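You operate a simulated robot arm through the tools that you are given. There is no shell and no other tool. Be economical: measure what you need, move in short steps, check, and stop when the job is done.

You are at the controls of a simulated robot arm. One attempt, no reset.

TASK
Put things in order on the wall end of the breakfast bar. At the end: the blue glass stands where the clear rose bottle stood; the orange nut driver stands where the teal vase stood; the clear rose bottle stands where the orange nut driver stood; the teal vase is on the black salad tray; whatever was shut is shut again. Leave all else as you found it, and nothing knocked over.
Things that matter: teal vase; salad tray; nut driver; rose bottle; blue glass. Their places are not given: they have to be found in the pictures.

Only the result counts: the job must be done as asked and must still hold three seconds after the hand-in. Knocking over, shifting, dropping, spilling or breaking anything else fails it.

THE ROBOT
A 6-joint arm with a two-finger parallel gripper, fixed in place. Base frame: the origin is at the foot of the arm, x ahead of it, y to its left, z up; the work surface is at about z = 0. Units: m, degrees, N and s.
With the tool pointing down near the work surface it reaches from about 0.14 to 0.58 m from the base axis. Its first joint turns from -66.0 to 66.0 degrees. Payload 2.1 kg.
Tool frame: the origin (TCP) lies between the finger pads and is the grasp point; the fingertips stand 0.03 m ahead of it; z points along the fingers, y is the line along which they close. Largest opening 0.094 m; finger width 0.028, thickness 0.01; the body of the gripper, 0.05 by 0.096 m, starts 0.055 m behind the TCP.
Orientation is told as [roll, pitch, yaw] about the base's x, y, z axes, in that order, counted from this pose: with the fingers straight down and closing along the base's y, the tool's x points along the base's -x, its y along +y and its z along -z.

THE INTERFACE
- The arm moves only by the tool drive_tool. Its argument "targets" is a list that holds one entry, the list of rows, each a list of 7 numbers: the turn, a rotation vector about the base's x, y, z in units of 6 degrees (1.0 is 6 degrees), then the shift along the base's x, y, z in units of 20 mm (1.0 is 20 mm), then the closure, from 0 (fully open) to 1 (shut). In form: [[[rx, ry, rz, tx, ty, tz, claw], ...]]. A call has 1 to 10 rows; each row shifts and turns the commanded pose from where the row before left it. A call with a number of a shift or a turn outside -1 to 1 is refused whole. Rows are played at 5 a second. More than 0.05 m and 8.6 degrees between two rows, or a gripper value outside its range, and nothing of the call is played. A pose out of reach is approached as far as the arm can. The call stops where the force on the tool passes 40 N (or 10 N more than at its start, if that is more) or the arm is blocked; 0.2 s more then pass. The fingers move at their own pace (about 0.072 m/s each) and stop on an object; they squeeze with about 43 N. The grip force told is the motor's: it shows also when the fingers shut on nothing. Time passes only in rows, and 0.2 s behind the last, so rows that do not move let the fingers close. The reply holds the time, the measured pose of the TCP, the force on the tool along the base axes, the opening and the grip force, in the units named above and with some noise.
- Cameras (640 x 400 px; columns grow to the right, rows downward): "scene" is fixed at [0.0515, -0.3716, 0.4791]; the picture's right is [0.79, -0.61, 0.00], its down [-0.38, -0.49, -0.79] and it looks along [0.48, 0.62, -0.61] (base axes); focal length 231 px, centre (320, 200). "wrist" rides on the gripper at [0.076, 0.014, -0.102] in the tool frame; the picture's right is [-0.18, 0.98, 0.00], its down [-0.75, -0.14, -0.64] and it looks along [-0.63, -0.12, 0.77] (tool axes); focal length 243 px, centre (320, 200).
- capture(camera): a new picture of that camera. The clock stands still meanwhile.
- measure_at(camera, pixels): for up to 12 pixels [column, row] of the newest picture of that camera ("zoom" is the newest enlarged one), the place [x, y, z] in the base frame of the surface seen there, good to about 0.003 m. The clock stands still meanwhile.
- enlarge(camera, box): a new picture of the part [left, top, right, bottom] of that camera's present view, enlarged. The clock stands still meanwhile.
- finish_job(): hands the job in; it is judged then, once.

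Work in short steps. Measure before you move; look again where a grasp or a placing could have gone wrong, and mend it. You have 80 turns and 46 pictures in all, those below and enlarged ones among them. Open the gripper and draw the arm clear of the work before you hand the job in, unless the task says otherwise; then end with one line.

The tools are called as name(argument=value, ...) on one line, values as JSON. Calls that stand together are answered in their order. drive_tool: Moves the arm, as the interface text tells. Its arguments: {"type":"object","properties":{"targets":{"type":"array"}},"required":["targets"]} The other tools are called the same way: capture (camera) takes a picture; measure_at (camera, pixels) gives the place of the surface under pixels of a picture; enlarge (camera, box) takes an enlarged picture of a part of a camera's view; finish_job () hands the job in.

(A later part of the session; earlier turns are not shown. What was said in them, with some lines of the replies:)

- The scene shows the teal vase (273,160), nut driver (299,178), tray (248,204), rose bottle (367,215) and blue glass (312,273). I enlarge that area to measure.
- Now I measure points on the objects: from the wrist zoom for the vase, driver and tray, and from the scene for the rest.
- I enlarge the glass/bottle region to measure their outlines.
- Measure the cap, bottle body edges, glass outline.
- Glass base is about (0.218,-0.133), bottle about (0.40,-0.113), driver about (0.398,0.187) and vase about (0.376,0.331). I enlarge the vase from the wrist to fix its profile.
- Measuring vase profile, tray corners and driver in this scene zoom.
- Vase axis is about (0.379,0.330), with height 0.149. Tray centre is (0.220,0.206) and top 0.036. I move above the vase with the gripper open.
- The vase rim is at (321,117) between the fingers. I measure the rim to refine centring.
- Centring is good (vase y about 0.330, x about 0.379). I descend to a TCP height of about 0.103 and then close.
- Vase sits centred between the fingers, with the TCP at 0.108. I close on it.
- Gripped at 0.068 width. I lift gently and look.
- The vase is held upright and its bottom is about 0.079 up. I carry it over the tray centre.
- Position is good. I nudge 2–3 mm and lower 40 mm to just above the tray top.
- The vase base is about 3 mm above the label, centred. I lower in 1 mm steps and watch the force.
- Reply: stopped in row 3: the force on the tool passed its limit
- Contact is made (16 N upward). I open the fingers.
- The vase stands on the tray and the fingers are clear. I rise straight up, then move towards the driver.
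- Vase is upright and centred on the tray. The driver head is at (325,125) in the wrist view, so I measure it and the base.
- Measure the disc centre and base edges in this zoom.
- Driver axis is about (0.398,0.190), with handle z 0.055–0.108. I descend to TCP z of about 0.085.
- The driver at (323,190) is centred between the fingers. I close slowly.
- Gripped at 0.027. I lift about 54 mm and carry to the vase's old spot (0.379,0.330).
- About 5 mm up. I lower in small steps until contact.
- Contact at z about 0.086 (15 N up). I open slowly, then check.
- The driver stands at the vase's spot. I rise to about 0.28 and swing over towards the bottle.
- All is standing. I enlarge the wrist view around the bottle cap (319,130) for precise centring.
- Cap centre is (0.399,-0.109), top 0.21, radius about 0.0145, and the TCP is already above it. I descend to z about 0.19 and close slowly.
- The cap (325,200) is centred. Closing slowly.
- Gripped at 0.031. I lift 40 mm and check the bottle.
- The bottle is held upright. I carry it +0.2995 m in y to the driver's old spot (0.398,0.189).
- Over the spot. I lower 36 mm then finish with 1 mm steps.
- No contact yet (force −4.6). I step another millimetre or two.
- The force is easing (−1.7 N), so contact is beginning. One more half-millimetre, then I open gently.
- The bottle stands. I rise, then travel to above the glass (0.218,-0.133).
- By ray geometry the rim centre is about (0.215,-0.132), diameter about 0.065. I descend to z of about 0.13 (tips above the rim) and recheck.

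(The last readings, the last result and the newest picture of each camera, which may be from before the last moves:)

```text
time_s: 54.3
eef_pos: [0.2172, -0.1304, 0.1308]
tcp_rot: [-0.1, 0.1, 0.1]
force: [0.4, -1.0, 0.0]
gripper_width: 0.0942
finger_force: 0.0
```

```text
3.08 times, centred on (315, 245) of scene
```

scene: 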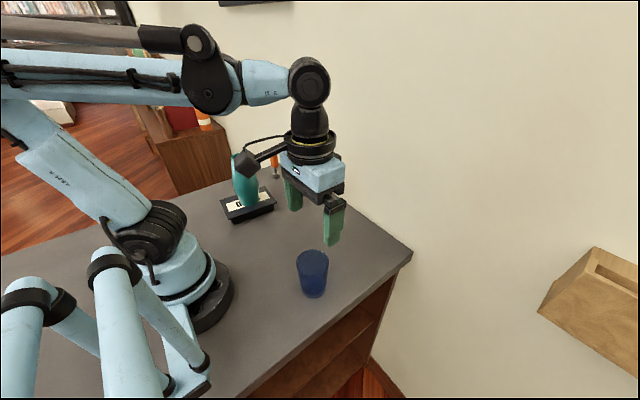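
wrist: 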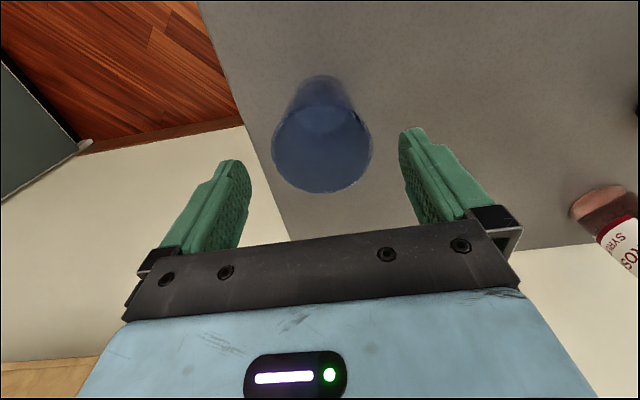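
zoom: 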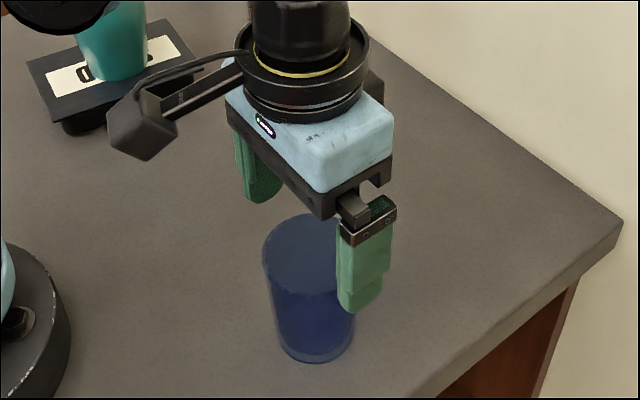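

Rim centre is now about (0.212,-0.129). I nudge −3 mm in x and descend to TCP z of about 0.058.

drive_tool(targets=[[[0, 0, 0, -0.15, 0.03, -0.5, 0], [0, 0, 0, 0, 0, -0.8, 0], [0, 0, 0, 0, 0, -0.8, 0], [0, 0, 0, 0, 0, -0.8, 0], [0, 0, 0, 0, 0, -0.75, 0], [0, 0, 0, 0, 0, 0, 0]]])

capture(camera="wrist")

```text
time_s: 55.7
eef_pos: [0.2169, -0.1338, 0.0562]
tcp_rot: [-0.1, 0.1, -0.1]
force: [0.0, -0.3, -0.9]
gripper_width: 0.094
finger_force: 0.0
```

```text
11 pictures are left
```

wrist: 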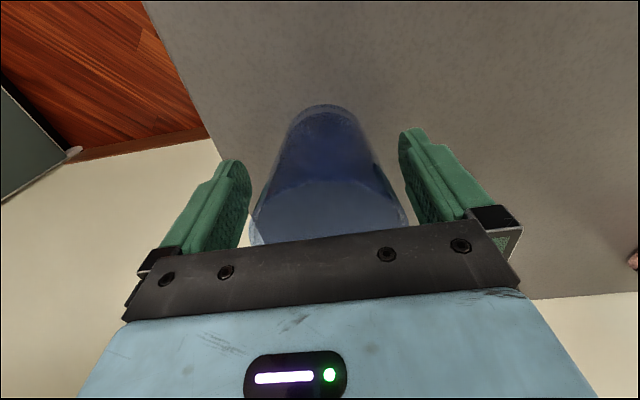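

Glass is centred (about 326) between the fingers. Closing slowly.

drive_tool(targets=[[[0, 0, 0, 0, 0, 0, 0.15], [0, 0, 0, 0, 0, 0, 0.22], [0, 0, 0, 0, 0, 0, 0.28], [0, 0, 0, 0, 0, 0, 0.34], [0, 0, 0, 0, 0, 0, 0.4], [0, 0, 0, 0, 0, 0, 0.5], [0, 0, 0, 0, 0, 0, 1], [0, 0, 0, 0, 0, 0, 1]]])

drive_tool(targets=[[[0, 0, 0, 0, 0, 0.2, 1], [0, 0, 0, 0, 0, 0.4, 1], [0, 0, 0, 0, 0, 0.6, 1], [0, 0, 0, 0, 0, 0.5, 1], [0, 0, 0, 0, 0, 0.3, 1], [0, 0, 0, 0, 0, 0, 1]]])

enlarge(camera="scene", box=[260, 180, 370, 310])

```text
time_s: 57.5
eef_pos: [0.2156, -0.1323, 0.057]
tcp_rot: [-0.2, 0.1, 0.0]
force: [0.7, 0.9, 4.9]
gripper_width: 0.0692
finger_force: 42.8
```

```text
time_s: 58.9
eef_pos: [0.2135, -0.1298, 0.0983]
tcp_rot: [-0.1, 0.1, 0.0]
force: [-1.0, 0.2, -1.2]
gripper_width: 0.0694
finger_force: 42.8
```

```text
3.08 times, centred on (315, 245) of scene
```

zoom: 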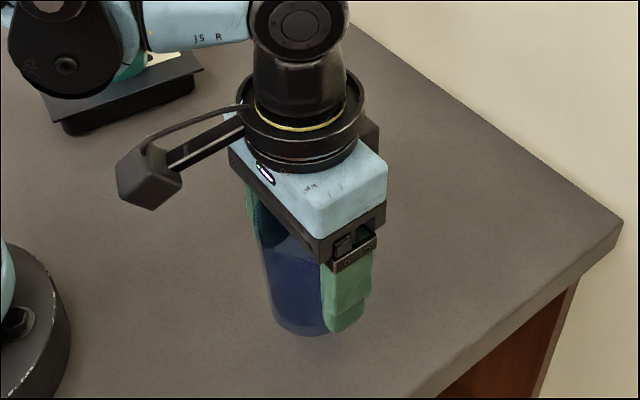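

Glass is lifted 41 mm. I carry it to the bottle's old spot (0.398,-0.110).

drive_tool(targets=[[[0, 0, 0, 0.5, 0.1, 0, 1], [0, 0, 0, 1, 0.1, 0, 1], [0, 0, 0, 1, 0.1, 0, 1], [0, 0, 0, 1, 0.1, 0, 1], [0, 0, 0, 1, 0.1, 0, 1], [0, 0, 0, 1, 0.1, 0, 1], [0, 0, 0, 1, 0.1, 0, 1], [0, 0, 0, 1, 0.1, 0, 1], [0, 0, 0, 1, 0.1, 0, 1], [0, 0, 0, 0.65, 0.17, 0, 1]]])

drive_tool(targets=[[[0, 0, 0, 0, 0, 0, 1], [0, 0, 0, 0, 0, 0, 1]]])

capture(camera="wrist")

```text
time_s: 61.1
eef_pos: [0.3992, -0.1082, 0.0969]
tcp_rot: [0.0, 0.2, -0.1]
force: [0.0, 0.2, -2.0]
gripper_width: 0.0694
finger_force: 43.1
```

```text
time_s: 61.7
eef_pos: [0.398, -0.1078, 0.0983]
tcp_rot: [-0.2, 0.0, 0.0]
force: [-1.5, -0.3, -2.5]
gripper_width: 0.0695
finger_force: 43.5
```

```text
9 pictures are left
```

wrist: 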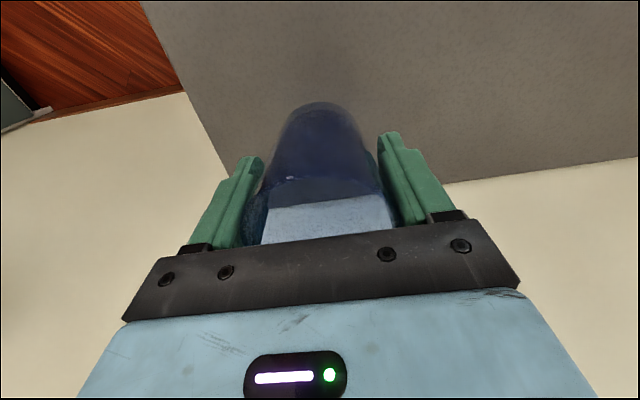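

In place. I lower 36 mm, then small steps to contact.

drive_tool(targets=[[[0, 0, 0, 0, -0.05, -0.4, 1], [0, 0, 0, 0, 0, -0.6, 1], [0, 0, 0, 0, 0, -0.5, 1], [0, 0, 0, 0, 0, -0.3, 1], [0, 0, 0, 0, 0, -0.07, 1], [0, 0, 0, 0, 0, -0.05, 1], [0, 0, 0, 0, 0, 0, 1]]])

drive_tool(targets=[[[0, 0, 0, 0, 0, -0.03, 1], [0, 0, 0, 0, 0, 0, 1]]])

```text
time_s: 63.3
eef_pos: [0.3974, -0.1109, 0.0583]
tcp_rot: [-0.1, 0.0, 0.0]
force: [-1.0, -0.4, -2.5]
gripper_width: 0.0693
finger_force: 42.8
```

```text
time_s: 63.9
eef_pos: [0.3977, -0.1118, 0.0578]
tcp_rot: [0.0, 0.2, 0.0]
force: [-0.3, 0.1, -1.4]
gripper_width: 0.0693
finger_force: 42.8
```

Not yet in firm contact; half-millimetre steps follow.

drive_tool(targets=[[[0, 0, 0, 0, 0, -0.03, 1], [0, 0, 0, 0, 0, 0, 1]]])

drive_tool(targets=[[[0, 0, 0, 0, 0, -0.02, 1], [0, 0, 0, 0, 0, 0, 1]]])

```text
time_s: 64.5
eef_pos: [0.3969, -0.1116, 0.0571]
tcp_rot: [-0.2, 0.1, 0.0]
force: [-0.7, 0.3, -1.3]
gripper_width: 0.0691
finger_force: 42.5
```

```text
time_s: 65.1
eef_pos: [0.3971, -0.1114, 0.0585]
tcp_rot: [-0.1, 0.1, 0.0]
force: [0.6, 1.2, -1.2]
gripper_width: 0.0695
finger_force: 43.6
```

drive_tool(targets=[[[0, 0, 0, 0, 0, -0.04, 1], [0, 0, 0, 0, 0, 0, 1]]])

enlarge(camera="scene", box=[310, 150, 420, 280])

```text
time_s: 65.7
eef_pos: [0.398, -0.1107, 0.0577]
tcp_rot: [-0.2, 0.1, 0.0]
force: [1.2, 0.6, -3.0]
gripper_width: 0.0692
finger_force: 43.5
```

```text
3.08 times, centred on (365, 215) of scene
```

zoom: 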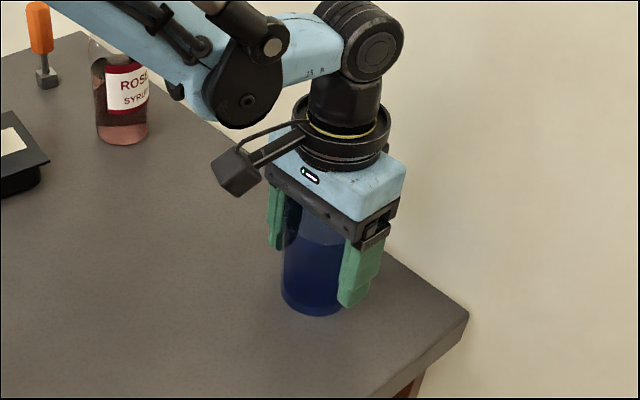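

Very near the surface. I continue in 0.6 mm steps.

drive_tool(targets=[[[0, 0, 0, 0, 0, -0.03, 1], [0, 0, 0, 0, 0, 0, 1]]])

drive_tool(targets=[[[0, 0, 0, 0, 0, -0.03, 1], [0, 0, 0, 0, 0, 0, 1]]])

```text
time_s: 66.3
eef_pos: [0.3959, -0.1105, 0.057]
tcp_rot: [-0.1, 0.1, 0.0]
force: [-0.5, -2.8, 8.4]
gripper_width: 0.0692
finger_force: 42.7
```

```text
time_s: 66.9
eef_pos: [0.3963, -0.1111, 0.0577]
tcp_rot: [0.1, 0.0, 0.1]
force: [3.2, 4.5, 11.7]
gripper_width: 0.0692
finger_force: 43.2
```

Contact is made (12 N). I open slowly.

drive_tool(targets=[[[0, 0, 0, 0, 0, 0.02, 0.24], [0, 0, 0, 0, 0, 0, 0.18], [0, 0, 0, 0, 0, 0, 0.1], [0, 0, 0, 0, 0, 0, 0], [0, 0, 0, 0, 0, 0, 0]]])

capture(camera="wrist")

```text
time_s: 68.1
eef_pos: [0.397, -0.1111, 0.0575]
tcp_rot: [-0.1, 0.1, 0.0]
force: [-0.1, 0.3, 0.6]
gripper_width: 0.0941
finger_force: 0.0
```

```text
7 pictures are left
```

wrist: 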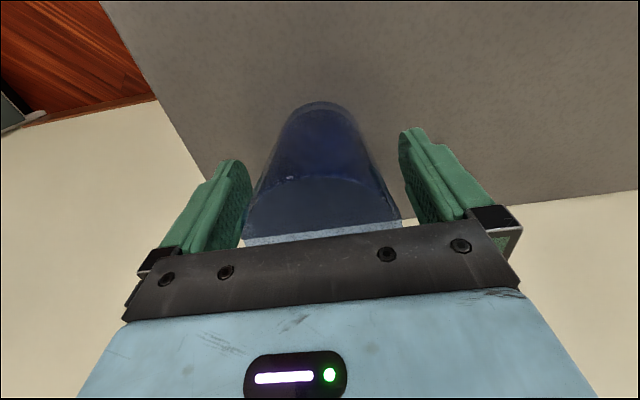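

Fingers are clear of the glass. I rise straight up 0.2 m and draw back.

drive_tool(targets=[[[0, 0, 0, 0, 0, 0.4, 0], [0, 0, 0, 0, 0, 0.8, 0], [0, 0, 0, 0, 0, 1, 0], [0, 0, 0, 0, 0, 1, 0], [0, 0, 0, 0, 0, 1, 0], [0, 0, 0, 0, 0, 1, 0], [0, 0, 0, 0, 0, 1, 0], [0, 0, 0, 0, 0, 1, 0], [0, 0, 0, 0, 0, 1, 0], [0, 0, 0, 0, 0, 1, 0]]])

drive_tool(targets=[[[0, 0, 0, -0.8, 0, 1, 0], [0, 0, 0, -0.8, 0, 1, 0], [0, 0, 0, -0.8, 0, 1, 0], [0, 0, 0, -0.8, 0, 1, 0], [0, 0, 0, -0.8, 0, 0, 0], [0, 0, 0, -0.8, 0, 0, 0], [0, 0, 0, 0, 0, 0, 0]]])

capture(camera="scene")

enlarge(camera="scene", box=[210, 130, 420, 290])

```text
time_s: 70.3
eef_pos: [0.3976, -0.1107, 0.2414]
tcp_rot: [-0.1, 0.0, 0.0]
force: [-0.6, -0.1, -0.5]
gripper_width: 0.0941
finger_force: 0.1
```

```text
time_s: 71.9
eef_pos: [0.3002, -0.1112, 0.3201]
tcp_rot: [-0.1, 0.1, 0.0]
force: [-1.2, -0.9, 0.0]
gripper_width: 0.0941
finger_force: 0.1
```

```text
6 pictures are left
```

scene: 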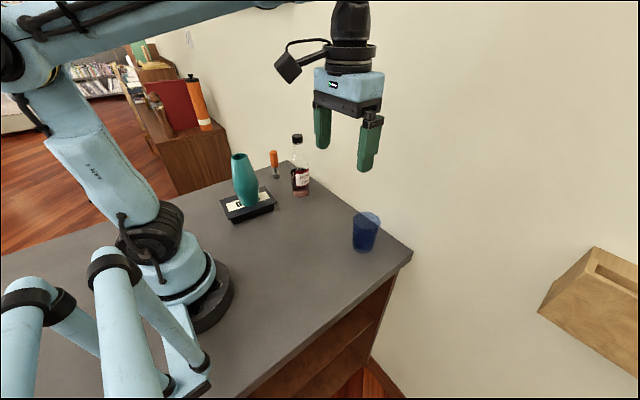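

```text
2.50 times, centred on (315, 210) of scene
```

zoom: 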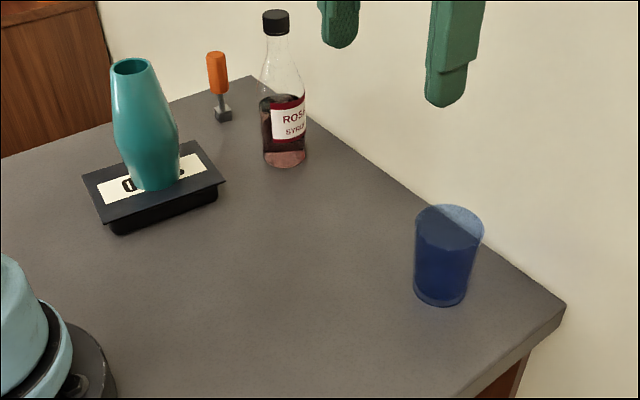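

All stand. I zoom on the glass's base to check its position against the bottle's original base point (original front-base pixel about (362.7,251.5) in the scene).

enlarge(camera="scene", box=[280, 170, 400, 310])

```text
2.86 times, centred on (340, 240) of scene
```

zoom: 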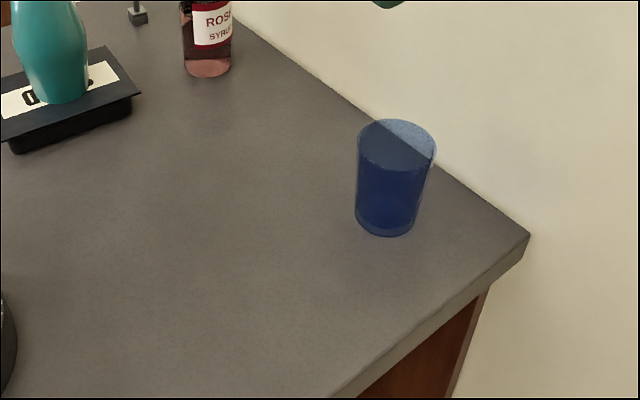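

The glass base sits at (385,236), matching the bottle's original base at (385,234) in the identical crop. Everything is upright, the gripper is open and the arm is clear, so I hand in.

finish_job()

```text
The job is handed in.
```

The job is handed in: the vase is on the salad tray, the nut driver is where the vase stood, the rose bottle is where the driver stood, and the glass is where the bottle stood. The last pictures showed all of them upright. I saw nothing that had to be opened, so nothing needed shutting.
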